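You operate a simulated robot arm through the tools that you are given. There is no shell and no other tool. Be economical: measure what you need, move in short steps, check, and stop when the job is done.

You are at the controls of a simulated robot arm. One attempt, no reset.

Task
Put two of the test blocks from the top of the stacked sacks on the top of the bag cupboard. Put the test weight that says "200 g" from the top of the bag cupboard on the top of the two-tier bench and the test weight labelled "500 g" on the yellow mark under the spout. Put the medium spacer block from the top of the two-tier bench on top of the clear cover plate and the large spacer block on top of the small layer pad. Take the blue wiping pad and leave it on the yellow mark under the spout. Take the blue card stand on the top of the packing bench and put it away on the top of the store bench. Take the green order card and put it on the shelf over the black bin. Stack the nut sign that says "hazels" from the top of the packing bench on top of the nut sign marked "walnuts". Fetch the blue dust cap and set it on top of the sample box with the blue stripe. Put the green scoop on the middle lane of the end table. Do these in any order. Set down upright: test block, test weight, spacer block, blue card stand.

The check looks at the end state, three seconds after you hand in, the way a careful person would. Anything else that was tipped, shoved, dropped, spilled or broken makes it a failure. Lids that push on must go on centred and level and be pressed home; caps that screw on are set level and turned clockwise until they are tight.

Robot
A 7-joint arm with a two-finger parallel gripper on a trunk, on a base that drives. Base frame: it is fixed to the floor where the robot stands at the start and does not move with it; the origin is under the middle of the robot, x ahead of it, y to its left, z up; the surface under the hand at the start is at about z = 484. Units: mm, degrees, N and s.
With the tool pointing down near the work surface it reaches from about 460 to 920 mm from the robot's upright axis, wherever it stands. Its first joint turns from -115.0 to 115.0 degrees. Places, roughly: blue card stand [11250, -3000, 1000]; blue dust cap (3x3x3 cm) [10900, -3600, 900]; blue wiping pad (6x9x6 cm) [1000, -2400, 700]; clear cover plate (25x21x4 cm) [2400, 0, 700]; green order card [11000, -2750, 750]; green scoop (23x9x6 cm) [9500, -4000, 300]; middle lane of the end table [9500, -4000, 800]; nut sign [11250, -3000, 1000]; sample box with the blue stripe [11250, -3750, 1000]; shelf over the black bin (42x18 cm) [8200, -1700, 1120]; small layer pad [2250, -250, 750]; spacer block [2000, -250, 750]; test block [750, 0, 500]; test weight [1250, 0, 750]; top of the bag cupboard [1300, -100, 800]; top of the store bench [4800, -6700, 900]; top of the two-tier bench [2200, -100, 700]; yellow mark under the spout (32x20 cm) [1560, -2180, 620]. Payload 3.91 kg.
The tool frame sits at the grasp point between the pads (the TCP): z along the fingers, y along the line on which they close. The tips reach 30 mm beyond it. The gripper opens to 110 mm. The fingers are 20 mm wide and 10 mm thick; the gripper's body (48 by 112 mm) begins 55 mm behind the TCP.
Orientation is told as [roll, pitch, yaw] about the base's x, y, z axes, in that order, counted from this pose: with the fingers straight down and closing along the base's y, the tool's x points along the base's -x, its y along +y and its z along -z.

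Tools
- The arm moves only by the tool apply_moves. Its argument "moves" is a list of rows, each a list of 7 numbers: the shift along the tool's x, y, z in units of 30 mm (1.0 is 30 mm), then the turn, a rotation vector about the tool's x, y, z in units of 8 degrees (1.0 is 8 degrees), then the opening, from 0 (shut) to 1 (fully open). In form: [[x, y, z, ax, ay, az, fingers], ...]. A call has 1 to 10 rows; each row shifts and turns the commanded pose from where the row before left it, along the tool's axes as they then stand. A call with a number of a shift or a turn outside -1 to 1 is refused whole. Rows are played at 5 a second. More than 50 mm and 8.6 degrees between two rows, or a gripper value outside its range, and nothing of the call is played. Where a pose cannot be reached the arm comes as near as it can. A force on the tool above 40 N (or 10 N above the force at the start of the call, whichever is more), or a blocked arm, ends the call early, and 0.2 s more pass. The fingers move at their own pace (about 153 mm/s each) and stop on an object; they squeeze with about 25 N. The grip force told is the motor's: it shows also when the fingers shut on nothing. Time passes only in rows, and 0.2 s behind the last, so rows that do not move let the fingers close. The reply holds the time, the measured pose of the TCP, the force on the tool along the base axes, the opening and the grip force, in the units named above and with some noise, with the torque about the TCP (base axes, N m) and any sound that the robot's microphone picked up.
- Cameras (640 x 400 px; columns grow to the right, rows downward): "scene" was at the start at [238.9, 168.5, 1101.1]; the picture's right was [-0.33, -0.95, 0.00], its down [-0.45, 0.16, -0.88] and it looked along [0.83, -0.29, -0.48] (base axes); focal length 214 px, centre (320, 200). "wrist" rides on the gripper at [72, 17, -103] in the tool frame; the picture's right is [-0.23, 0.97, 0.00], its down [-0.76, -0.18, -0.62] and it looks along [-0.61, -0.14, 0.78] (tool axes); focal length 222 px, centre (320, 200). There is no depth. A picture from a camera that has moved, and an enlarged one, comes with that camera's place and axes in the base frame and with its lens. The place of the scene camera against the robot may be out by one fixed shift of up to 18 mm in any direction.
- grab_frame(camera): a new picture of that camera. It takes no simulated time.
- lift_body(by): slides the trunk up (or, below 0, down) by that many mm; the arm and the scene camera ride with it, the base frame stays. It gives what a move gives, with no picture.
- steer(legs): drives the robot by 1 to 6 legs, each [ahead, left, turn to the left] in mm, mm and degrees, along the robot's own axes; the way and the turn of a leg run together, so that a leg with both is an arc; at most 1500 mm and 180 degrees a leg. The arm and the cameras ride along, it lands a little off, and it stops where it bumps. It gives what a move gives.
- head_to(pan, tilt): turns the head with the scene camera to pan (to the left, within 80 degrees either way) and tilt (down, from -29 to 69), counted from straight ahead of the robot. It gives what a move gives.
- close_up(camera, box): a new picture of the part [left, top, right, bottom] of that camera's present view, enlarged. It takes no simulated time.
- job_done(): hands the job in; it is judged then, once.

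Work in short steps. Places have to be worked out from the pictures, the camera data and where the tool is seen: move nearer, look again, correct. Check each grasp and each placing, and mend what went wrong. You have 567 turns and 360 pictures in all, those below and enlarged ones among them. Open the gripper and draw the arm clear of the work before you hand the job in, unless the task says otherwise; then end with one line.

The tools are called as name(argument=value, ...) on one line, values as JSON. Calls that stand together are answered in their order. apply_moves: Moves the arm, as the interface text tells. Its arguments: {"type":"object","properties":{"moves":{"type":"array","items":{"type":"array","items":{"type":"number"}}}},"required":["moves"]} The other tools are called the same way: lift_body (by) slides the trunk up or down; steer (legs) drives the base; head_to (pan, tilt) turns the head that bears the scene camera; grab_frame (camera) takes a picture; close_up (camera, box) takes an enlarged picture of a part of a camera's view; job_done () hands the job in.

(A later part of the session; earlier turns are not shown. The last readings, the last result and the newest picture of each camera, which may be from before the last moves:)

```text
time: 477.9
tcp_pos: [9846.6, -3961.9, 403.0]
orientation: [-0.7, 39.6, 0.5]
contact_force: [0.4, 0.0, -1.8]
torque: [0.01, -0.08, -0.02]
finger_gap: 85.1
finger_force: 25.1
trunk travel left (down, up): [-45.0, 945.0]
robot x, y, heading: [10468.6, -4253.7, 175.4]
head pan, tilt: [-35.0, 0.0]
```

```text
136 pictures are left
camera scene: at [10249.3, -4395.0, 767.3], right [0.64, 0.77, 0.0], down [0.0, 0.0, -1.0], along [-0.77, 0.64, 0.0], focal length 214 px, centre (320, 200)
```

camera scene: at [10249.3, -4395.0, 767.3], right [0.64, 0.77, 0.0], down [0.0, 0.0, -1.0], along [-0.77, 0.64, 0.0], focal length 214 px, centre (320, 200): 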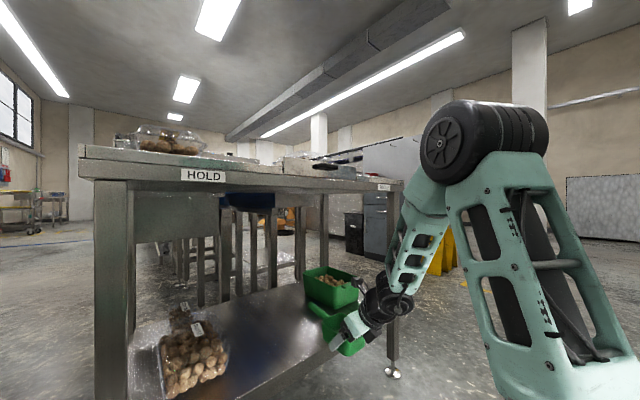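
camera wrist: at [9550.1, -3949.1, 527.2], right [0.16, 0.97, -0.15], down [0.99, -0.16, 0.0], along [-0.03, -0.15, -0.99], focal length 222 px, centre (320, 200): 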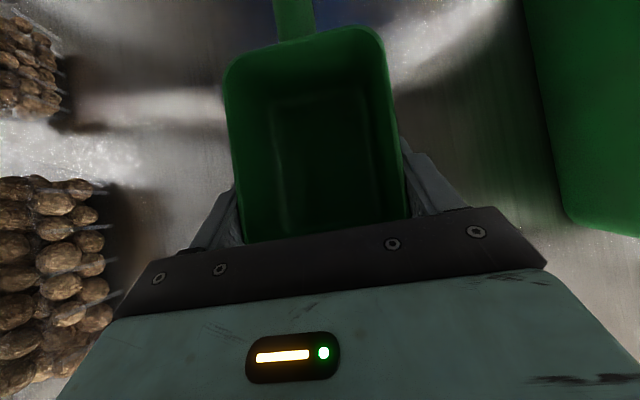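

Now turn the tool +56° about the vertical so the handle swings out from under the table edge.

apply_moves(moves=[[0, 0, 0, 0.637, 0, -0.77, 0], [0, 0, 0, 0.637, 0, -0.77, 0], [0, 0, 0, 0.637, 0, -0.77, 0], [0, 0, 0, 0.637, 0, -0.77, 0], [0, 0, 0, 0.637, 0, -0.77, 0], [0, 0, 0, 0.637, 0, -0.77, 0], [0, 0, 0, 0.637, 0, -0.77, 0]])

grab_frame(camera="scene")

grab_frame(camera="wrist")

```text
time: 479.5
tcp_pos: [9846.3, -3961.5, 404.8]
orientation: [-0.4, 40.0, 56.8]
contact_force: [0.4, -0.2, -1.9]
torque: [0.07, -0.05, -0.01]
finger_gap: 85.0
finger_force: 24.8
trunk travel left (down, up): [-45.0, 945.0]
robot x, y, heading: [10463.8, -4256.4, 175.4]
head pan, tilt: [-35.0, 0.0]
```

```text
135 pictures are left
camera scene: at [10249.3, -4395.0, 767.3], right [0.64, 0.77, 0.0], down [0.0, 0.0, -1.0], along [-0.77, 0.64, 0.0], focal length 214 px, centre (320, 200)
```

scene: 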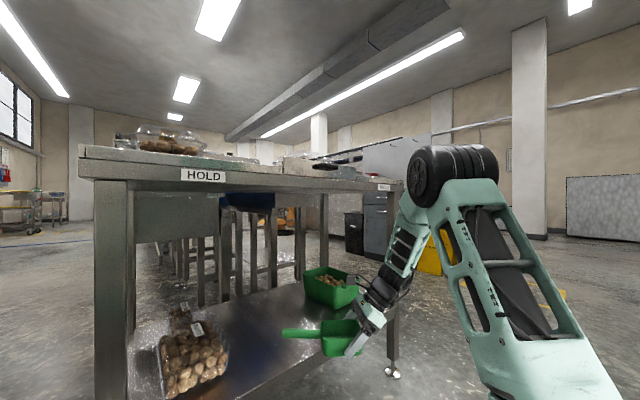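

```text
134 pictures are left
camera wrist: at [9837.7, -3944.4, 529.8], right [-0.72, 0.68, -0.15], down [0.69, 0.73, -0.01], along [0.1, -0.11, -0.99], focal length 222 px, centre (320, 200)
```

wrist: 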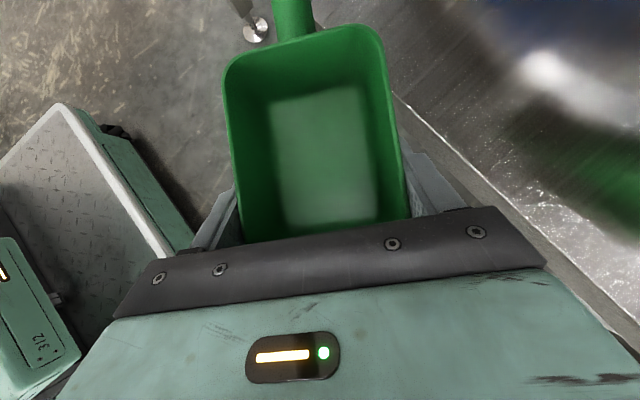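

Three more rows of turning clear the handle fully; then raise the trunk.

apply_moves(moves=[[0, 0, 0, 0.637, 0, -0.77, 0], [0, 0, 0, 0.637, 0, -0.77, 0], [0, 0, 0, 0.637, 0, -0.77, 0]])

grab_frame(camera="wrist")

```text
time: 480.3
tcp_pos: [9845.8, -3962.4, 403.9]
orientation: [-0.1, 40.1, 80.8]
contact_force: [-0.2, -0.7, -1.4]
torque: [0.04, -0.02, 0.0]
finger_gap: 85.0
finger_force: 24.8
trunk travel left (down, up): [-45.0, 945.0]
robot x, y, heading: [10468.2, -4251.1, 175.5]
head pan, tilt: [-35.0, 0.0]
```

```text
133 pictures are left
camera wrist: at [9830.3, -3949.3, 529.6], right [-0.93, 0.33, -0.15], down [0.33, 0.94, -0.01], along [0.14, -0.06, -0.99], focal length 222 px, centre (320, 200)
```

wrist: 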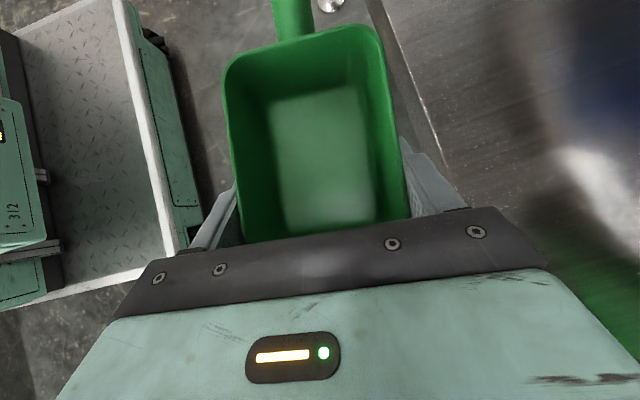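

I shift 45 mm east for clearance, then raise the trunk in steps.

apply_moves(moves=[[-0.09, -0.74, -0.07, 0, 0, 0, 0], [-0.09, -0.74, -0.07, 0, 0, 0, 0]])

lift_body(by=300)

lift_body(by=300)

head_to(pan=0, tilt=30)

grab_frame(camera="scene")

grab_frame(camera="wrist")

```text
time: 480.9
tcp_pos: [9889.4, -3963.4, 400.3]
orientation: [-0.1, 40.1, 80.8]
contact_force: [-0.2, 0.7, -1.2]
torque: [0.05, 0.0, 0.01]
finger_gap: 84.7
finger_force: 24.5
trunk travel left (down, up): [-45.0, 945.0]
robot x, y, heading: [10464.1, -4254.6, 175.4]
head pan, tilt: [-35.0, 0.0]
```

```text
time: 483.9
tcp_pos: [9888.8, -3962.6, 700.6]
orientation: [-0.2, 40.2, 80.7]
contact_force: [-0.7, -0.6, -1.1]
torque: [0.06, 0.02, 0.03]
finger_gap: 84.8
finger_force: 24.7
trunk travel left (down, up): [-345.0, 645.0]
robot x, y, heading: [10467.0, -4252.5, 175.4]
head pan, tilt: [-35.0, 0.0]
```

```text
time: 486.9
tcp_pos: [9889.5, -3964.1, 1000.4]
orientation: [-0.1, 40.2, 80.7]
contact_force: [0.5, 0.1, -2.1]
torque: [0.06, -0.02, 0.0]
finger_gap: 84.4
finger_force: 25.5
trunk travel left (down, up): [-645.0, 345.0]
robot x, y, heading: [10463.1, -4251.9, 175.2]
head pan, tilt: [-35.0, 0.0]
```

```text
time: 487.9
tcp_pos: [9889.9, -3963.4, 1001.0]
orientation: [-0.1, 40.0, 80.8]
contact_force: [-0.7, -0.4, -0.3]
torque: [0.09, 0.02, -0.01]
finger_gap: 84.6
finger_force: 25.6
trunk travel left (down, up): [-645.0, 345.0]
robot x, y, heading: [10467.0, -4255.7, 175.4]
head pan, tilt: [0.0, 30.0]
```

```text
132 pictures are left
camera scene: at [10228.3, -4445.0, 1319.0], right [0.08, 1.0, 0.0], down [0.5, -0.04, -0.87], along [-0.86, 0.07, -0.5], focal length 214 px, centre (320, 200)
```

scene: 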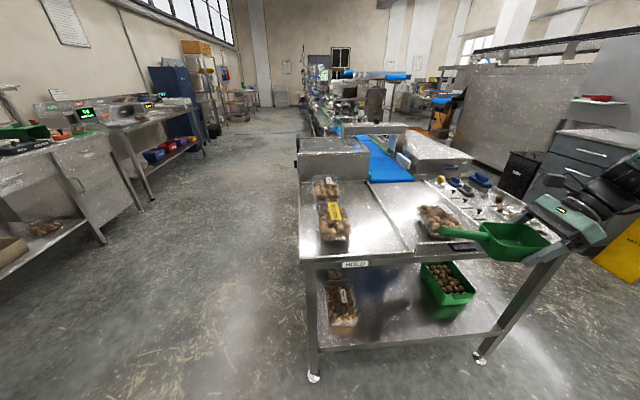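

```text
131 pictures are left
camera wrist: at [9874.5, -3949.8, 1126.0], right [-0.93, 0.33, -0.15], down [0.33, 0.94, -0.01], along [0.14, -0.06, -0.99], focal length 222 px, centre (320, 200)
```

wrist: 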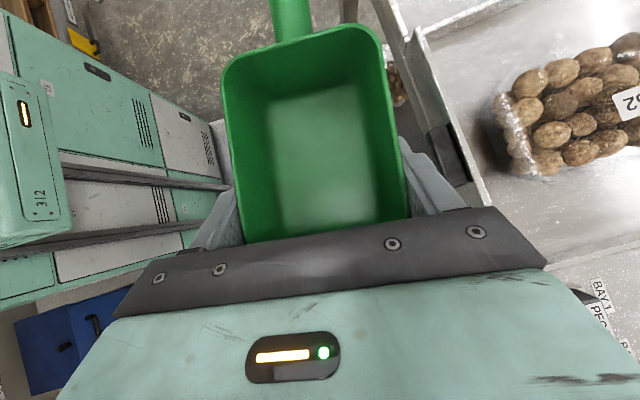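

The scoop is above table height, level. I drive 295 mm ahead, then bring it over the free part of the middle lane west of the bag (TCP ≈(9400,−3886)).

steer(legs=[[295, 0, 0]])

grab_frame(camera="wrist")

grab_frame(camera="scene")

```text
time: 490.0
tcp_pos: [9596.6, -3933.5, 999.6]
orientation: [-0.1, 40.1, 80.3]
contact_force: [-0.8, 0.2, -1.2]
torque: [0.05, -0.02, -0.02]
finger_gap: 84.5
finger_force: 24.7
trunk travel left (down, up): [-645.0, 345.0]
robot x, y, heading: [10173.6, -4228.4, 174.9]
head pan, tilt: [0.0, 30.0]
```

```text
130 pictures are left
camera wrist: at [9581.0, -3919.8, 1126.0], right [-0.93, 0.33, -0.15], down [0.34, 0.94, -0.01], along [0.13, -0.06, -0.99], focal length 222 px, centre (320, 200)
```

wrist: 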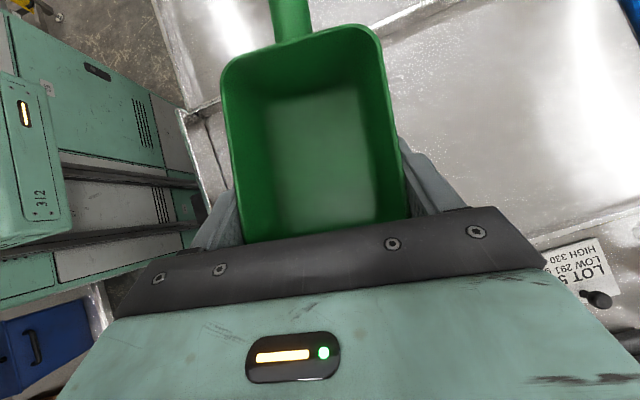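

```text
129 pictures are left
camera scene: at [9931.1, -4417.7, 1319.0], right [0.09, 1.0, 0.0], down [0.5, -0.04, -0.87], along [-0.86, 0.08, -0.5], focal length 214 px, centre (320, 200)
```

scene: 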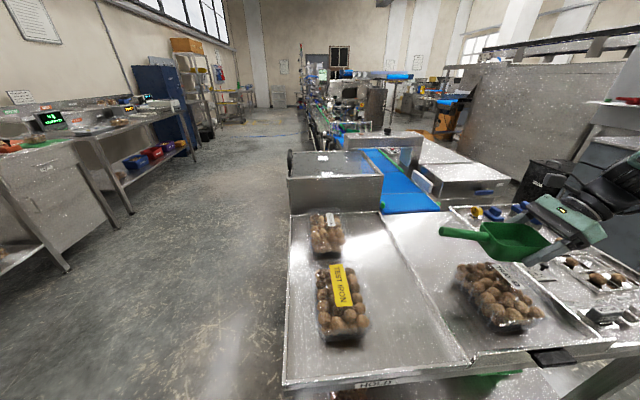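

Move 200 mm west over the free lane area.

apply_moves(moves=[[-0.048, 0.963, -0.041, 0, 0, 0, 0], [-0.048, 0.963, -0.041, 0, 0, 0, 0], [-0.048, 0.963, -0.041, 0, 0, 0, 0], [-0.048, 0.963, -0.041, 0, 0, 0, 0], [-0.048, 0.963, -0.041, 0, 0, 0, 0], [-0.048, 0.963, -0.041, 0, 0, 0, 0], [-0.048, 0.963, -0.041, 0, 0, 0, 0]])

grab_frame(camera="wrist")

close_up(camera="scene", box=[360, 160, 600, 350])

```text
time: 491.6
tcp_pos: [9398.2, -3884.8, 1000.5]
orientation: [0.0, 40.0, 80.2]
contact_force: [0.2, 0.2, -0.9]
torque: [0.09, 0.0, -0.01]
finger_gap: 84.6
finger_force: 25.2
trunk travel left (down, up): [-645.0, 345.0]
robot x, y, heading: [10171.7, -4228.2, 175.1]
head pan, tilt: [0.0, 30.0]
```

```text
128 pictures are left
camera wrist: at [9382.7, -3872.7, 1126.9], right [-0.93, 0.33, -0.15], down [0.34, 0.94, -0.01], along [0.13, -0.06, -0.99], focal length 222 px, centre (320, 200)
```

wrist: 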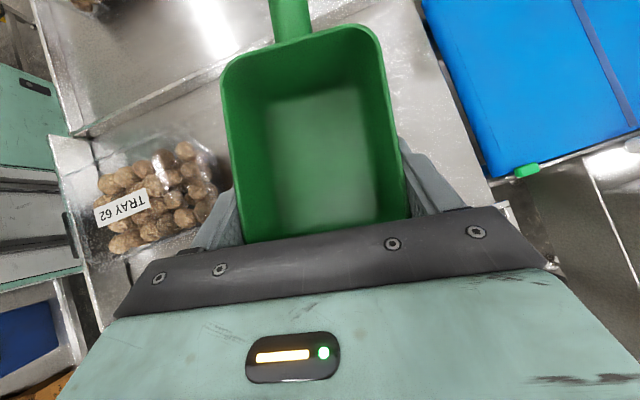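

```text
2.11 times, centred on (480, 255) of scene
camera zoom: at [9931.4, -4417.7, 1319.0], right [0.09, 1.0, 0.0], down [0.5, -0.04, -0.87], along [-0.86, 0.08, -0.5], focal length 452 px, centre (-17, 84)
```

zoom: 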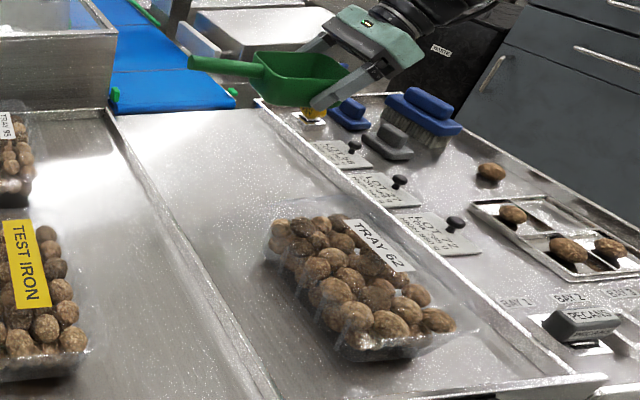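

Position is good: between bag and belt, hand passing above the small cards. Descend 90 mm vertically and check.

apply_moves(moves=[[-0.644, 0, 0.765, 0, 0, 0, 0], [-0.644, 0, 0.765, 0, 0, 0, 0], [-0.644, 0, 0.765, 0, 0, 0, 0]])

close_up(camera="scene", box=[360, 160, 600, 350])

grab_frame(camera="wrist")

```text
time: 492.4
tcp_pos: [9400.4, -3887.6, 910.6]
orientation: [-0.1, 40.1, 80.3]
contact_force: [-0.7, 0.2, -0.3]
torque: [0.11, 0.0, 0.01]
finger_gap: 84.3
finger_force: 24.8
trunk travel left (down, up): [-645.0, 345.0]
robot x, y, heading: [10172.1, -4228.7, 175.0]
head pan, tilt: [0.0, 30.0]
```

```text
2.11 times, centred on (480, 255) of scene
camera zoom: at [9931.3, -4417.8, 1319.0], right [0.09, 1.0, 0.0], down [0.5, -0.04, -0.87], along [-0.86, 0.08, -0.5], focal length 452 px, centre (-17, 84)
```

zoom: 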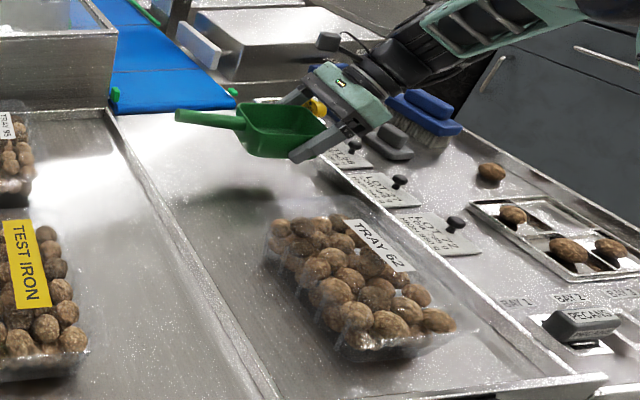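

```text
125 pictures are left
camera wrist: at [9384.3, -3873.3, 1035.8], right [-0.93, 0.33, -0.15], down [0.34, 0.94, -0.01], along [0.13, -0.06, -0.99], focal length 222 px, centre (320, 200)
```

wrist: 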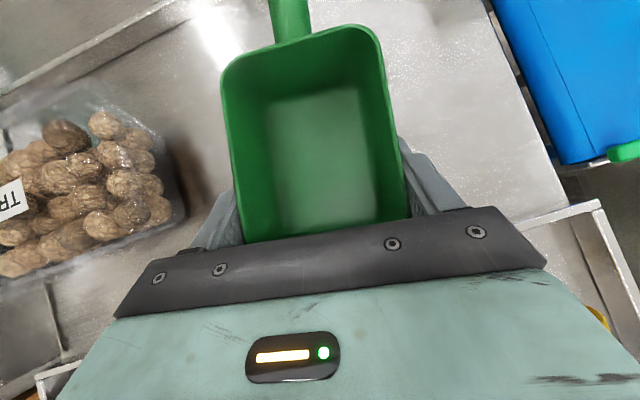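

Still ~50–70 mm above the lane, clear of the pads. Continue down in smaller steps.

apply_moves(moves=[[-0.4, 0, 0.48, 0, 0, 0, 0], [-0.13, 0, 0.153, 0, 0, 0, 0], [-0.13, 0, 0.153, 0, 0, 0, 0]])

close_up(camera="scene", box=[400, 180, 540, 270])

```text
time: 493.2
tcp_pos: [9397.6, -3886.7, 880.1]
orientation: [-0.1, 40.1, 80.4]
contact_force: [0.9, -0.8, -1.4]
torque: [-0.01, -0.01, 0.03]
finger_gap: 84.6
finger_force: 25.1
trunk travel left (down, up): [-645.0, 345.0]
robot x, y, heading: [10168.4, -4226.9, 174.7]
head pan, tilt: [0.0, 30.0]
```

```text
4.44 times, centred on (470, 225) of scene
camera zoom: at [9931.2, -4417.7, 1319.0], right [0.09, 1.0, 0.0], down [0.5, -0.04, -0.87], along [-0.86, 0.08, -0.5], focal length 953 px, centre (-347, 89)
```

zoom: 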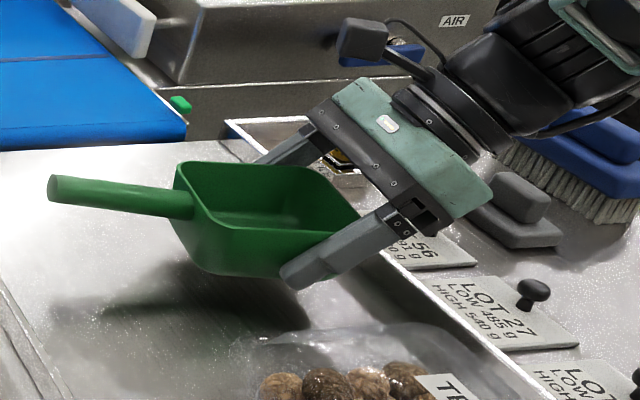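

apply_moves(moves=[[-0.1, 0, 0.118, 0, 0, 0, 0], [-0.1, 0, 0.118, 0, 0, 0, 0], [-0.1, 0, 0.118, 0, 0, 0, 0]])

close_up(camera="scene", box=[400, 180, 540, 270])

```text
time: 494.0
tcp_pos: [9398.2, -3886.6, 864.6]
orientation: [-0.1, 40.1, 80.3]
contact_force: [0.8, -0.2, -1.2]
torque: [0.1, -0.02, -0.01]
finger_gap: 84.2
finger_force: 24.9
trunk travel left (down, up): [-645.0, 345.0]
robot x, y, heading: [10168.4, -4227.8, 174.7]
head pan, tilt: [0.0, 30.0]
```

```text
4.44 times, centred on (470, 225) of scene
camera zoom: at [9931.2, -4417.7, 1319.0], right [0.09, 1.0, 0.0], down [0.5, -0.04, -0.87], along [-0.86, 0.08, -0.5], focal length 953 px, centre (-347, 89)
```

zoom: 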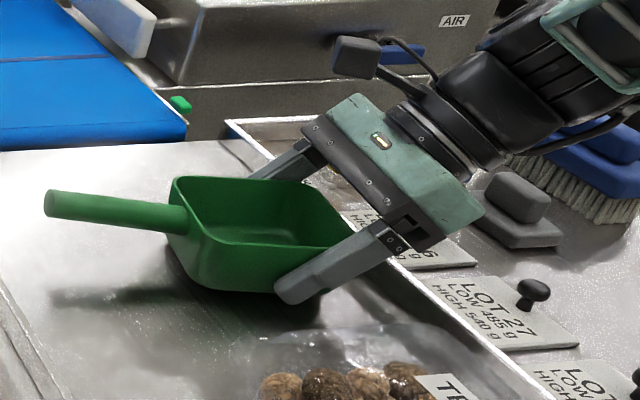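

apply_moves(moves=[[-0.08, 0, 0.095, 0, 0, 0, 0], [-0.08, 0, 0.095, 0, 0, 0, 0], [-0.08, 0, 0.095, 0, 0, 0, 0]])

close_up(camera="scene", box=[400, 180, 540, 270])

```text
time: 494.8
tcp_pos: [9398.0, -3887.1, 858.5]
orientation: [0.3, 40.2, 80.5]
contact_force: [-1.8, 0.6, 31.7]
torque: [-0.22, -1.18, 0.17]
finger_gap: 84.3
finger_force: 25.2
trunk travel left (down, up): [-645.0, 345.0]
robot x, y, heading: [10171.5, -4230.4, 175.0]
head pan, tilt: [0.0, 30.0]
```

```text
4.44 times, centred on (470, 225) of scene
camera zoom: at [9932.3, -4418.2, 1319.7], right [0.09, 1.0, 0.0], down [0.5, -0.04, -0.87], along [-0.86, 0.08, -0.5], focal length 953 px, centre (-347, 89)
```

zoom: 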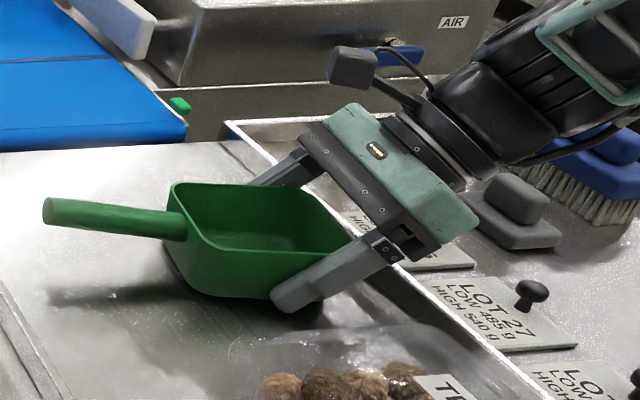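

Contact (scoop bottom ≈818). Ease 2 mm, open wide and withdraw along the tool axis.

apply_moves(moves=[[0.04, 0, -0.05, 0, 0, 0, 0], [0, 0, 0, 0, 0, 0, 0.9], [0, 0, 0, 0, 0, 0, 0.95], [0, 0, 0, 0, 0, 0, 0.95]])

close_up(camera="scene", box=[400, 180, 540, 270])

grab_frame(camera="wrist")

```text
time: 495.5
tcp_pos: [9395.6, -3886.1, 857.8]
orientation: [0.7, 40.2, 80.6]
contact_force: [-1.9, 0.6, 6.2]
torque: [-0.14, -0.27, -0.06]
finger_gap: 103.4
finger_force: 0.0
trunk travel left (down, up): [-645.0, 345.0]
robot x, y, heading: [10172.4, -4227.1, 175.0]
head pan, tilt: [0.0, 30.0]
stopped in row 3: the force on the tool passed its limit at 43 N (the readings are from after the stop); the commanded pose is now the measured one
```

```text
4.44 times, centred on (470, 225) of scene
camera zoom: at [9931.1, -4417.7, 1318.4], right [0.09, 1.0, 0.0], down [0.5, -0.04, -0.87], along [-0.86, 0.08, -0.5], focal length 953 px, centre (-347, 89)
```

zoom: 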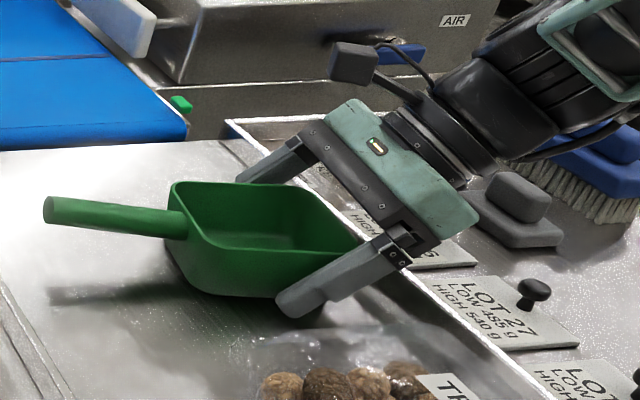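

```text
120 pictures are left
camera wrist: at [9381.5, -3873.0, 984.7], right [-0.93, 0.34, -0.14], down [0.34, 0.94, -0.02], along [0.12, -0.06, -0.99], focal length 222 px, centre (320, 200)
```

wrist: 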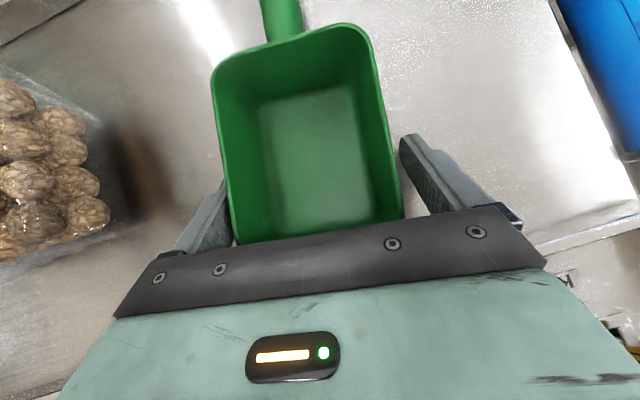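

Released; the east finger still touches the bowl. I rise 5 mm, centre the hand by ~8 mm, then withdraw backwards along the tool axis.

apply_moves(moves=[[0.1, -0.13, -0.13, 0, 0, 0, 0.98], [0, -0.13, 0, 0, 0, 0, 0.98]])

grab_frame(camera="wrist")

```text
time: 496.1
tcp_pos: [9404.0, -3887.2, 862.2]
orientation: [0.5, 40.1, 80.5]
contact_force: [1.0, 0.0, -0.7]
torque: [-0.02, -0.02, 0.01]
finger_gap: 107.7
finger_force: 0.1
trunk travel left (down, up): [-645.0, 345.0]
robot x, y, heading: [10168.8, -4223.8, 174.7]
head pan, tilt: [0.0, 30.0]
```

```text
119 pictures are left
camera wrist: at [9389.4, -3874.4, 988.1], right [-0.93, 0.34, -0.14], down [0.34, 0.94, -0.01], along [0.13, -0.06, -0.99], focal length 222 px, centre (320, 200)
```

wrist: 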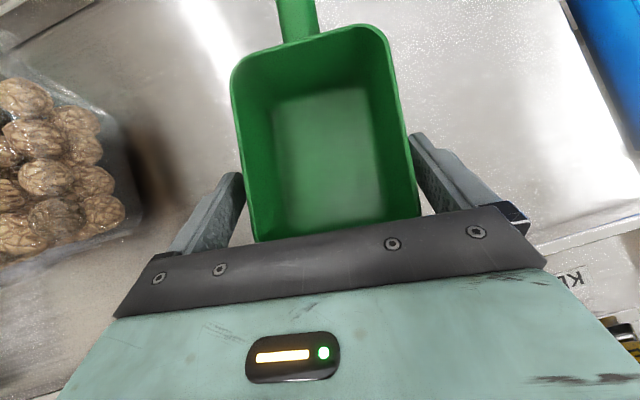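

Free on both sides. Rise vertically 200 mm.

apply_moves(moves=[[0.32, 0, -0.38, 0, 0, 0, 0.98], [0.644, 0, -0.765, 0, 0, 0, 0.98], [0.644, 0, -0.765, 0, 0, 0, 0.98], [0.644, 0, -0.765, 0, 0, 0, 0.98], [0.644, 0, -0.765, 0, 0, 0, 0.98], [0.644, 0, -0.765, 0, 0, 0, 0.98], [0.644, 0, -0.765, 0, 0, 0, 0.98]])

close_up(camera="scene", box=[360, 160, 600, 350])

grab_frame(camera="wrist")

```text
time: 497.7
tcp_pos: [9401.7, -3886.7, 1060.3]
orientation: [0.5, 40.1, 80.4]
contact_force: [-0.6, 0.3, -0.9]
torque: [-0.04, -0.01, 0.05]
finger_gap: 107.9
finger_force: 0.0
trunk travel left (down, up): [-645.0, 345.0]
robot x, y, heading: [10169.4, -4229.5, 174.9]
head pan, tilt: [0.0, 30.0]
```

```text
2.11 times, centred on (480, 255) of scene
camera zoom: at [9930.8, -4417.5, 1318.9], right [0.09, 1.0, 0.0], down [0.5, -0.04, -0.87], along [-0.86, 0.08, -0.5], focal length 452 px, centre (-17, 84)
```

zoom: 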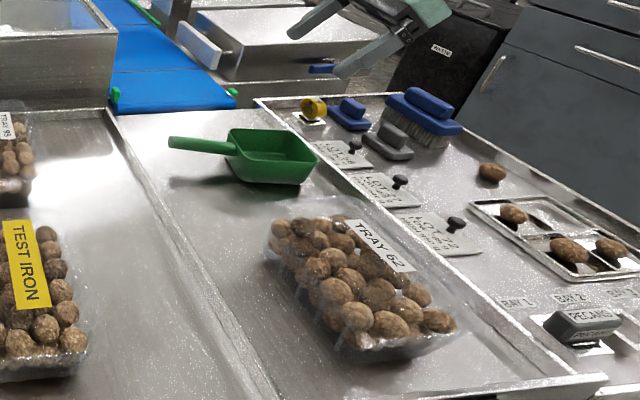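

```text
117 pictures are left
camera wrist: at [9387.4, -3873.8, 1185.5], right [-0.93, 0.34, -0.14], down [0.34, 0.94, -0.02], along [0.13, -0.06, -0.99], focal length 222 px, centre (320, 200)
```

wrist: 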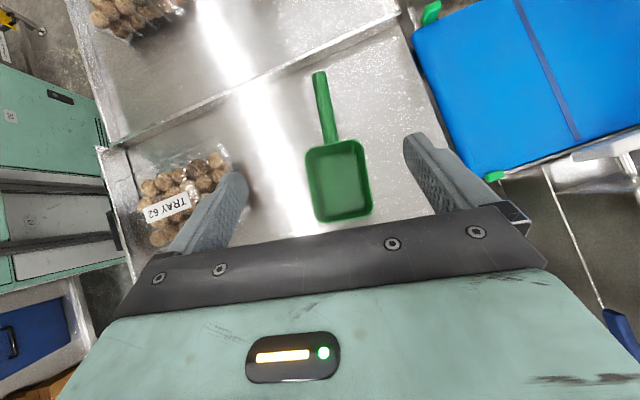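

The scoop lies in the middle lane. Last item: the blue card stand. I un-pitch the tool and retract the hand toward the robot.

apply_moves(moves=[[0, 0, 0, 0, -1, 0, 0.7], [0, 0, 0, 0, -1, 0, 0.7], [0, 0, 0, 0, -1, 0, 0.7], [0, 0, 0, 0, -1, 0, 0.7], [0, 0, 0, 0, -1, 0, 0.7], [0, -1, -0.5, 0, 0, 0, 0.7], [0, -1, -0.5, 0, 0, 0, 0.7], [0, -1, -0.5, 0, 0, 0, 0.7], [0, -1, -0.5, 0, 0, 0, 0.7], [0, -1, 0, 0, 0, 0, 0.7]])

steer(legs=[[-140, 0, 0], [0, -1280, 0]])

```text
time: 499.9
tcp_pos: [9552.5, -3913.2, 1116.4]
orientation: [0.4, 0.2, 80.2]
contact_force: [0.1, 0.2, -0.4]
torque: [-0.04, -0.03, -0.02]
finger_gap: 76.9
finger_force: 0.0
trunk travel left (down, up): [-645.0, 345.0]
robot x, y, heading: [10170.1, -4230.4, 175.2]
head pan, tilt: [0.0, 30.0]
```

```text
time: 507.2
tcp_pos: [9803.5, -2654.4, 1117.0]
orientation: [0.4, 0.0, 80.0]
contact_force: [-0.6, 0.3, -0.4]
torque: [0.01, 0.02, -0.02]
finger_gap: 76.9
finger_force: 0.0
trunk travel left (down, up): [-645.0, 345.0]
robot x, y, heading: [10420.5, -2969.2, 174.6]
head pan, tilt: [0.0, 30.0]
```

Advance west 400 mm, turn around to face the packing bench and look.

steer(legs=[[400, 0, 0], [0, 0, -174.5]])

head_to(pan=0, tilt=30)

grab_frame(camera="scene")

```text
time: 517.0
tcp_pos: [10651.2, -3235.6, 1115.3]
orientation: [0.3, 0.1, -98.9]
contact_force: [0.2, 0.0, 0.0]
torque: [0.02, -0.04, 0.0]
finger_gap: 76.8
finger_force: 0.1
trunk travel left (down, up): [-645.0, 345.0]
robot x, y, heading: [10025.9, -2932.4, -4.4]
head pan, tilt: [0.0, 30.0]
```

```text
time: 517.6
tcp_pos: [10651.0, -3235.9, 1115.5]
orientation: [0.4, 0.1, -99.0]
contact_force: [0.4, -0.4, 0.3]
torque: [-0.03, 0.04, -0.01]
finger_gap: 77.2
finger_force: 0.1
trunk travel left (down, up): [-645.0, 345.0]
robot x, y, heading: [10028.3, -2932.4, -4.0]
head pan, tilt: [0.0, 30.0]
```

```text
116 pictures are left
camera scene: at [10285.5, -2751.4, 1319.0], right [-0.07, -1.0, 0.0], down [-0.5, 0.04, -0.87], along [0.86, -0.06, -0.5], focal length 214 px, centre (320, 200)
```

scene: 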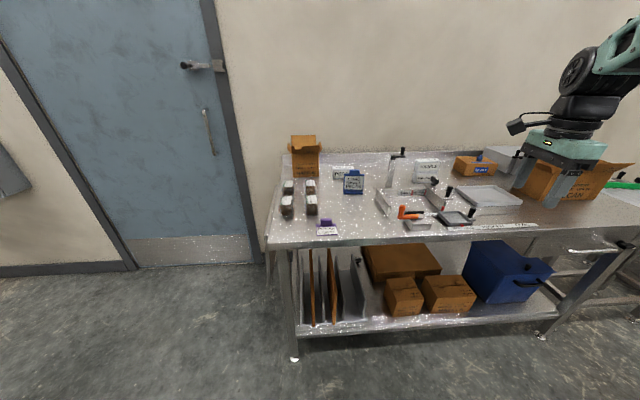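

close_up(camera="scene", box=[320, 150, 400, 220])

steer(legs=[[355, 0, 4]])

grab_frame(camera="wrist")

```text
5.71 times, centred on (360, 185) of scene
camera zoom: at [10285.5, -2751.4, 1319.0], right [-0.07, -1.0, 0.0], down [-0.5, 0.04, -0.87], along [0.86, -0.06, -0.5], focal length 1226 px, centre (91, 286)
```

zoom: 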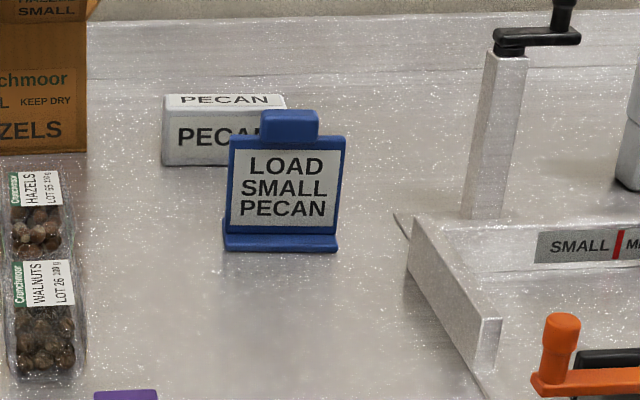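

```text
time: 519.9
tcp_pos: [11026.7, -3200.8, 1115.6]
orientation: [0.3, 0.1, -94.6]
contact_force: [0.7, -0.4, 0.0]
torque: [0.0, 0.0, 0.0]
finger_gap: 76.9
finger_force: 0.1
trunk travel left (down, up): [-645.0, 345.0]
robot x, y, heading: [10384.9, -2947.9, 0.0]
head pan, tilt: [0.0, 30.0]
```

```text
114 pictures are left
camera wrist: at [11048.7, -3131.3, 1220.4], right [0.95, -0.31, 0.01], down [-0.24, -0.75, 0.62], along [-0.18, -0.59, -0.78], focal length 222 px, centre (320, 200)
```

wrist: 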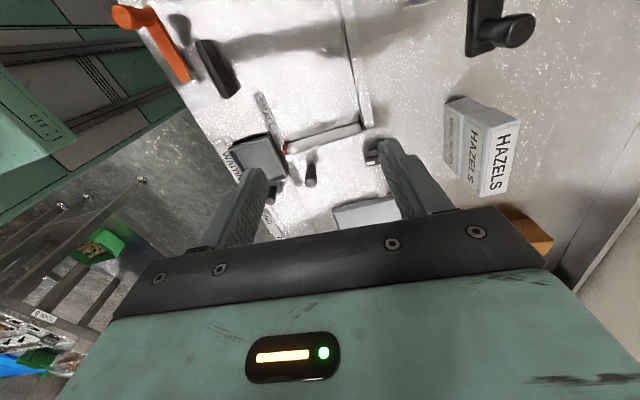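

I move the hand north (clear of the crank), rotate it to yaw 0 and look at the stand from above.

apply_moves(moves=[[1, 0, -0.3, 0, 0, 0, 0.8], [1, 0, -0.3, 0, 0, 0, 0.8], [1, 0, -0.3, 0, 0, 0, 0.8], [1, 0, -0.3, 0, 0, 0, 0.8], [1, 0, 0, 0, 0, 0, 0.8], [1, 0, 0, 0, 0, 0, 0.8], [1, 0, 0, 0, 0, 0, 0.8], [1, 0, 0, 0, 0, 0, 0.8]])

apply_moves(moves=[[0, 0, 0, 0, 0, -1, 0.8], [0, 0, 0, 0, 0, -1, 0.8], [0, 0, 0, 0, 0, -1, 0.8], [0, 0, 0, 0, 0, -1, 0.8], [0, 0, 0, 0, 0, -1, 0.8], [0, 0, 0, 0, 0, -1, 0.8], [0, 0, 0, 0, 0, -1, 0.8], [0, 0, 0, 0, 0, -1, 0.8], [0, 0, 0, 0, 0, -1, 0.8], [0, 0, 0, 0, 0, -1, 0.8]])

apply_moves(moves=[[0, 0, 0, 0, 0, -1, 0.8], [0, 0, 0, 0, 0, -0.8, 0.8], [-1, 0, 0, 0, 0, 0, 0.8], [-1, 0, 0, 0, 0, 0, 0.8], [-1, 0, 0, 0, 0, 0, 0.8]])

grab_frame(camera="wrist")

grab_frame(camera="scene")

```text
time: 521.7
tcp_pos: [11044.6, -2959.5, 1153.1]
orientation: [0.3, 0.2, -94.6]
contact_force: [-0.4, -0.3, 0.5]
torque: [0.0, 0.01, -0.01]
finger_gap: 88.0
finger_force: 0.1
trunk travel left (down, up): [-645.0, 345.0]
robot x, y, heading: [10384.5, -2947.1, 0.2]
head pan, tilt: [0.0, 30.0]
```

```text
time: 523.9
tcp_pos: [11046.7, -2961.7, 1153.1]
orientation: [0.3, -0.4, -14.5]
contact_force: [0.1, 0.1, -0.7]
torque: [0.04, 0.0, 0.0]
finger_gap: 88.1
finger_force: 0.1
trunk travel left (down, up): [-645.0, 345.0]
robot x, y, heading: [10383.5, -2946.5, 0.4]
head pan, tilt: [0.0, 30.0]
```

```text
time: 525.1
tcp_pos: [11135.4, -2964.2, 1152.7]
orientation: [0.0, -0.5, -0.2]
contact_force: [-0.8, 0.7, -0.7]
torque: [0.01, 0.01, 0.0]
finger_gap: 88.0
finger_force: 0.0
trunk travel left (down, up): [-645.0, 345.0]
robot x, y, heading: [10380.1, -2942.5, 0.3]
head pan, tilt: [0.0, 30.0]
```

```text
113 pictures are left
camera wrist: at [11061.9, -2948.3, 1256.4], right [0.23, 0.97, 0.0], down [0.76, -0.18, 0.63], along [0.61, -0.14, -0.78], focal length 222 px, centre (320, 200)
```

wrist: 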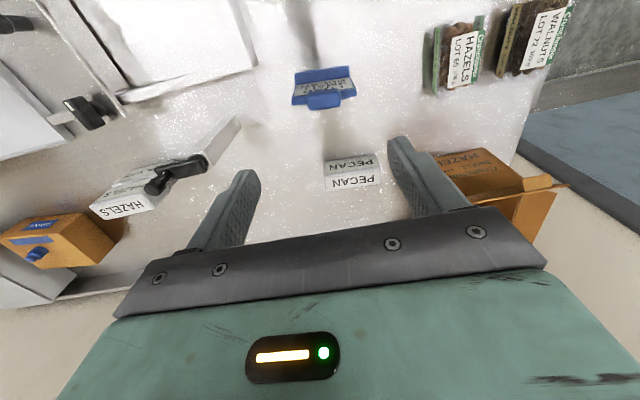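

```text
112 pictures are left
camera scene: at [10625.4, -2746.4, 1319.1], right [0.0, -1.0, 0.0], down [-0.5, 0.0, -0.87], along [0.87, 0.0, -0.5], focal length 214 px, centre (320, 200)
```

scene: 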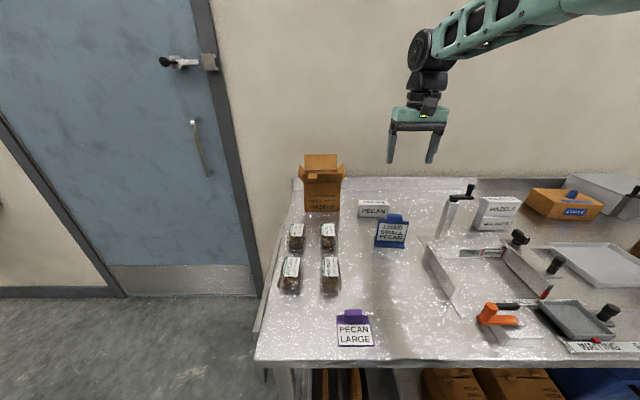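

close_up(camera="wrist", box=[270, 40, 380, 130])

close_up(camera="scene", box=[350, 190, 430, 260])

```text
4.44 times, centred on (325, 85) of wrist
camera zoom: at [11061.9, -2948.3, 1256.4], right [0.23, 0.97, 0.0], down [0.76, -0.18, 0.63], along [0.61, -0.14, -0.78], focal length 987 px, centre (298, 711)
```

zoom: 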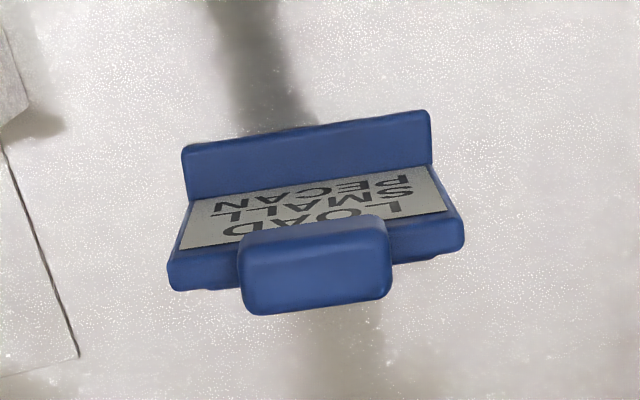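

```text
5.71 times, centred on (390, 225) of scene
camera zoom: at [10625.4, -2746.4, 1319.1], right [0.0, -1.0, 0.0], down [-0.5, 0.0, -0.87], along [0.87, 0.0, -0.5], focal length 1226 px, centre (-80, 57)
```

zoom: 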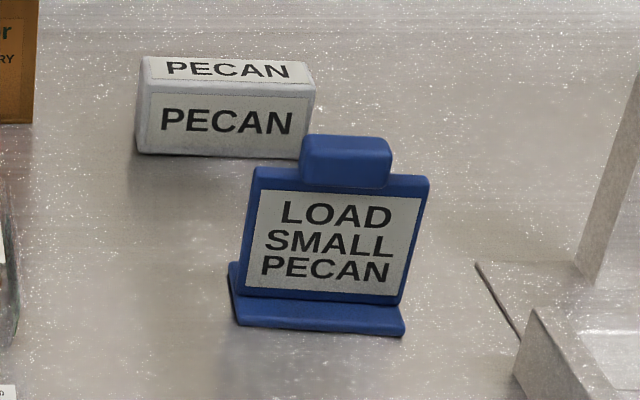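

Stand: ≈88 mm wide, tab top ≈965, centre (11138,−2960), turned ≈−5°. I'll grip the panel sides along y: align yaw −5, open fully, go down to z≈1010 and check.

apply_moves(moves=[[-0.1, 0.13, 0.5, 0, 0.06, 0.62, 0.99], [0, 0, 1, 0, 0, 0, 0.99], [0, 0, 1, 0, 0, 0, 0.99], [0, 0, 1, 0, 0, 0, 0.99], [0, 0, 1, 0, 0, 0, 0.99]])

grab_frame(camera="wrist")

close_up(camera="scene", box=[340, 170, 440, 260])

```text
time: 526.3
tcp_pos: [11137.4, -2958.2, 1022.0]
orientation: [0.1, 0.1, -5.1]
contact_force: [0.1, -0.1, 0.3]
torque: [0.04, 0.01, 0.01]
finger_gap: 109.3
finger_force: 0.0
trunk travel left (down, up): [-645.0, 345.0]
robot x, y, heading: [10381.1, -2945.7, 0.0]
head pan, tilt: [0.0, 30.0]
```

```text
109 pictures are left
camera wrist: at [11067.0, -2935.3, 1125.4], right [0.31, 0.95, 0.0], down [0.74, -0.25, 0.62], along [0.59, -0.19, -0.78], focal length 222 px, centre (320, 200)
```

wrist: 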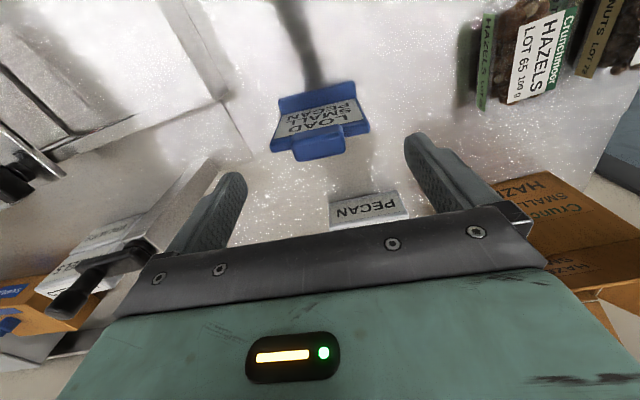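

```text
4.44 times, centred on (390, 215) of scene
camera zoom: at [10625.6, -2746.4, 1319.1], right [0.0, -1.0, 0.0], down [-0.5, 0.0, -0.87], along [0.87, 0.0, -0.5], focal length 953 px, centre (9, 133)
```

zoom: 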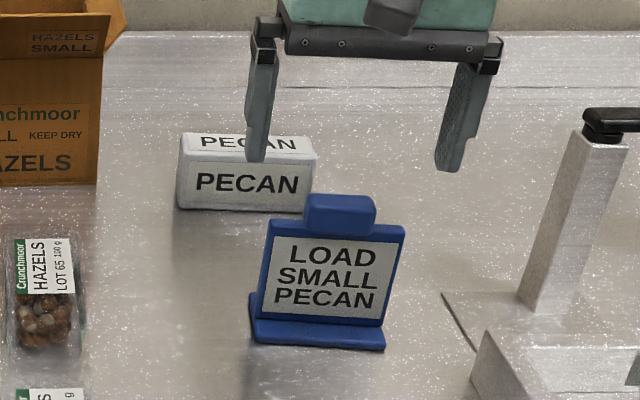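

Aligned. Descend to z≈929 with the fingers on both sides of the panel.

apply_moves(moves=[[-0.1, -0.05, 1, 0, 0, 0, 0.99], [0, 0, 1, 0, 0, 0, 0.99]])

grab_frame(camera="wrist")

close_up(camera="scene", box=[340, 170, 440, 260])

```text
time: 526.9
tcp_pos: [11141.5, -2960.5, 961.8]
orientation: [0.1, 0.1, -5.3]
contact_force: [-0.5, 0.1, 0.3]
torque: [-0.03, -0.03, -0.01]
finger_gap: 108.8
finger_force: 0.0
trunk travel left (down, up): [-645.0, 345.0]
robot x, y, heading: [10387.5, -2941.2, -0.2]
head pan, tilt: [0.0, 30.0]
```

```text
107 pictures are left
camera wrist: at [11070.6, -2938.2, 1064.3], right [0.31, 0.95, 0.0], down [0.74, -0.25, 0.62], along [0.59, -0.2, -0.78], focal length 222 px, centre (320, 200)
```

wrist: 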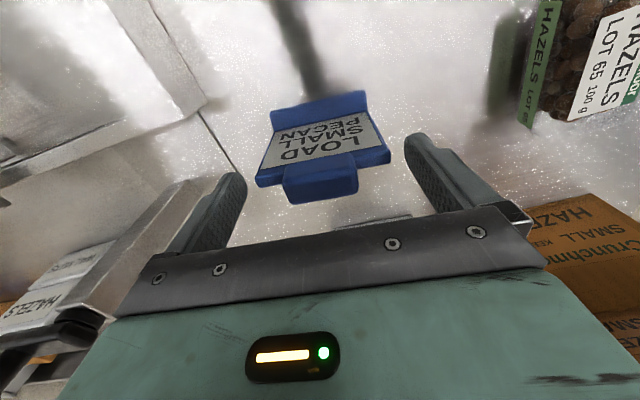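

```text
4.44 times, centred on (390, 215) of scene
camera zoom: at [10625.5, -2746.4, 1319.1], right [0.0, -1.0, 0.0], down [-0.5, 0.0, -0.87], along [0.87, 0.0, -0.5], focal length 953 px, centre (9, 133)
```

zoom: 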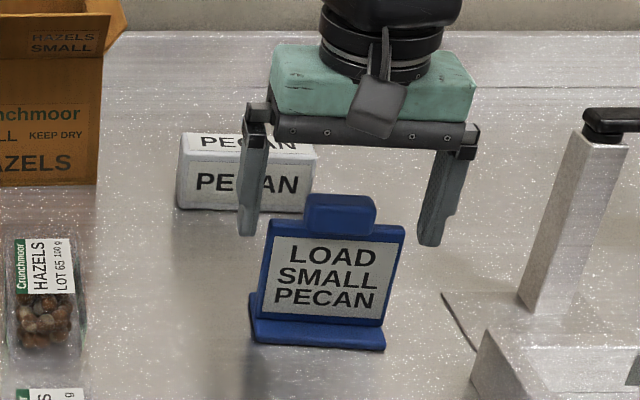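

Good alignment. Descend 33 mm and close.

apply_moves(moves=[[0, 0, 0.6, 0, 0, 0, 0.99], [0, 0, 0.5, 0, 0, 0, 0.99], [0, 0, 0, 0, 0, 0, 0], [0, 0, 0, 0, 0, 0, 0], [0, 0, 0, 0, 0, 0, 0]])

grab_frame(camera="wrist")

close_up(camera="scene", box=[340, 170, 440, 260])

```text
time: 528.1
tcp_pos: [11142.8, -2959.3, 927.9]
orientation: [0.0, 0.1, -5.2]
contact_force: [-0.3, -0.3, 0.3]
torque: [-0.01, 0.02, 0.05]
finger_gap: 89.6
finger_force: 24.5
trunk travel left (down, up): [-645.0, 345.0]
robot x, y, heading: [10379.9, -2943.2, 0.3]
head pan, tilt: [0.0, 30.0]
```

```text
105 pictures are left
camera wrist: at [11071.1, -2936.8, 1031.5], right [0.31, 0.95, 0.0], down [0.74, -0.25, 0.62], along [0.59, -0.19, -0.78], focal length 222 px, centre (320, 200)
```

wrist: 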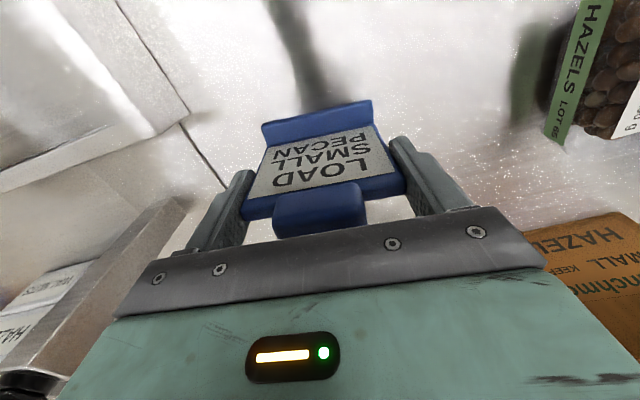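

```text
4.44 times, centred on (390, 215) of scene
camera zoom: at [10625.8, -2746.4, 1319.0], right [0.0, -1.0, 0.0], down [-0.5, 0.0, -0.87], along [0.87, 0.0, -0.5], focal length 953 px, centre (9, 133)
```

zoom: 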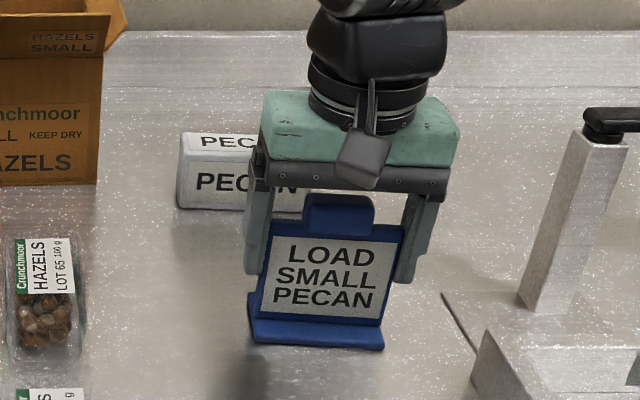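

Gripped (89.6 mm). Lift and check for tilt.

apply_moves(moves=[[0, 0, -0.5, 0, 0, 0, 0], [0, 0, -1, 0, 0, 0, 0], [0, 0, -1, 0, 0, 0, 0], [0, 0, -1, 0, 0, 0, 0], [0, 0, -1, 0, 0, 0, 0], [0.5, 0, -1, 0, 0, 0, 0], [1, 0, -1, 0, 0, 0, 0], [1, 0, -0.5, 0, 0, 0, 0]])

grab_frame(camera="scene")

grab_frame(camera="wrist")

```text
time: 529.9
tcp_pos: [11068.2, -2952.5, 1137.1]
orientation: [0.1, 0.1, -5.2]
contact_force: [0.0, -0.6, -1.5]
torque: [0.04, 0.03, 0.0]
finger_gap: 89.7
finger_force: 25.1
trunk travel left (down, up): [-645.0, 345.0]
robot x, y, heading: [10380.6, -2944.7, 0.3]
head pan, tilt: [0.0, 30.0]
```

```text
103 pictures are left
camera scene: at [10626.3, -2746.4, 1318.9], right [0.0, -1.0, 0.0], down [-0.5, 0.0, -0.87], along [0.87, 0.0, -0.5], focal length 214 px, centre (320, 200)
```

scene: 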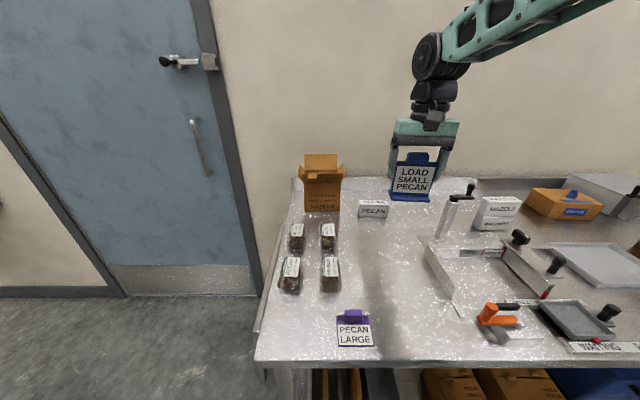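

```text
102 pictures are left
camera wrist: at [10998.1, -2930.3, 1241.8], right [0.31, 0.95, 0.0], down [0.74, -0.25, 0.62], along [0.59, -0.19, -0.78], focal length 222 px, centre (320, 200)
```

wrist: 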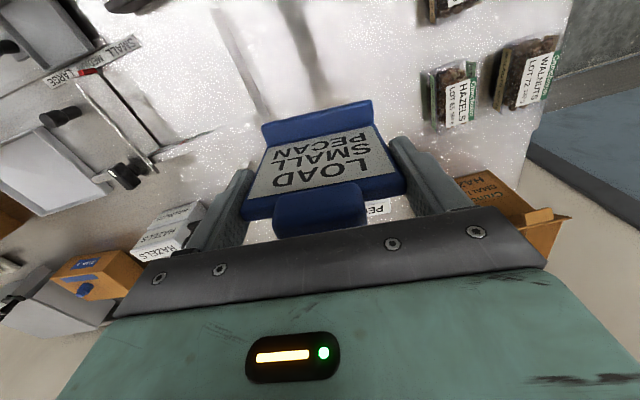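

The stand is held unchanged. I back off, turn to face west, and go to the corridor south of the end table.

steer(legs=[[-350, 0, 0], [0, 0, 179.5], [-270, 0, 0]])

steer(legs=[[0, 1200, 0], [0, 1100, 0]])

head_to(pan=10, tilt=15)

grab_frame(camera="scene")

```text
time: 540.8
tcp_pos: [9615.2, -2913.4, 1139.2]
orientation: [0.1, 0.1, 171.4]
contact_force: [0.3, -0.3, -1.1]
torque: [0.04, -0.01, -0.02]
finger_gap: 89.5
finger_force: 24.6
trunk travel left (down, up): [-645.0, 345.0]
robot x, y, heading: [10303.7, -2962.6, 176.6]
head pan, tilt: [0.0, 30.0]
```

```text
time: 552.2
tcp_pos: [9509.3, -5256.6, 1138.1]
orientation: [0.1, 0.0, 172.8]
contact_force: [-0.4, -0.5, -1.3]
torque: [0.03, -0.02, 0.0]
finger_gap: 89.6
finger_force: 25.3
trunk travel left (down, up): [-645.0, 345.0]
robot x, y, heading: [10193.3, -5290.5, 177.9]
head pan, tilt: [0.0, 30.0]
```

```text
time: 553.0
tcp_pos: [9510.0, -5256.9, 1137.2]
orientation: [0.1, 0.1, 172.9]
contact_force: [0.2, 0.2, -0.2]
torque: [0.0, 0.0, -0.02]
finger_gap: 89.5
finger_force: 24.5
trunk travel left (down, up): [-645.0, 345.0]
robot x, y, heading: [10195.9, -5288.7, 178.1]
head pan, tilt: [10.0, 15.0]
```

```text
101 pictures are left
camera scene: at [9964.4, -5509.1, 1343.1], right [-0.14, 0.99, 0.0], down [0.26, 0.04, -0.97], along [-0.96, -0.14, -0.26], focal length 214 px, centre (320, 200)
```

scene: 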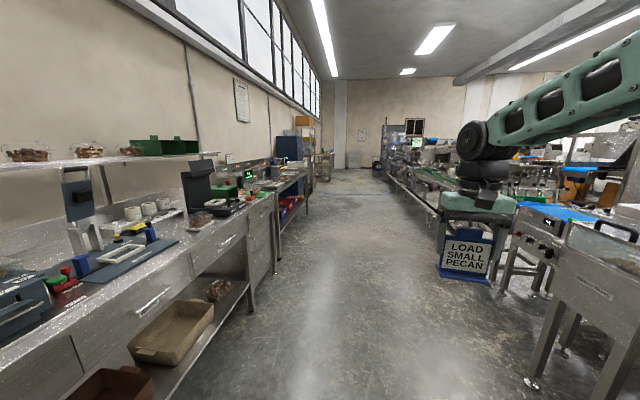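

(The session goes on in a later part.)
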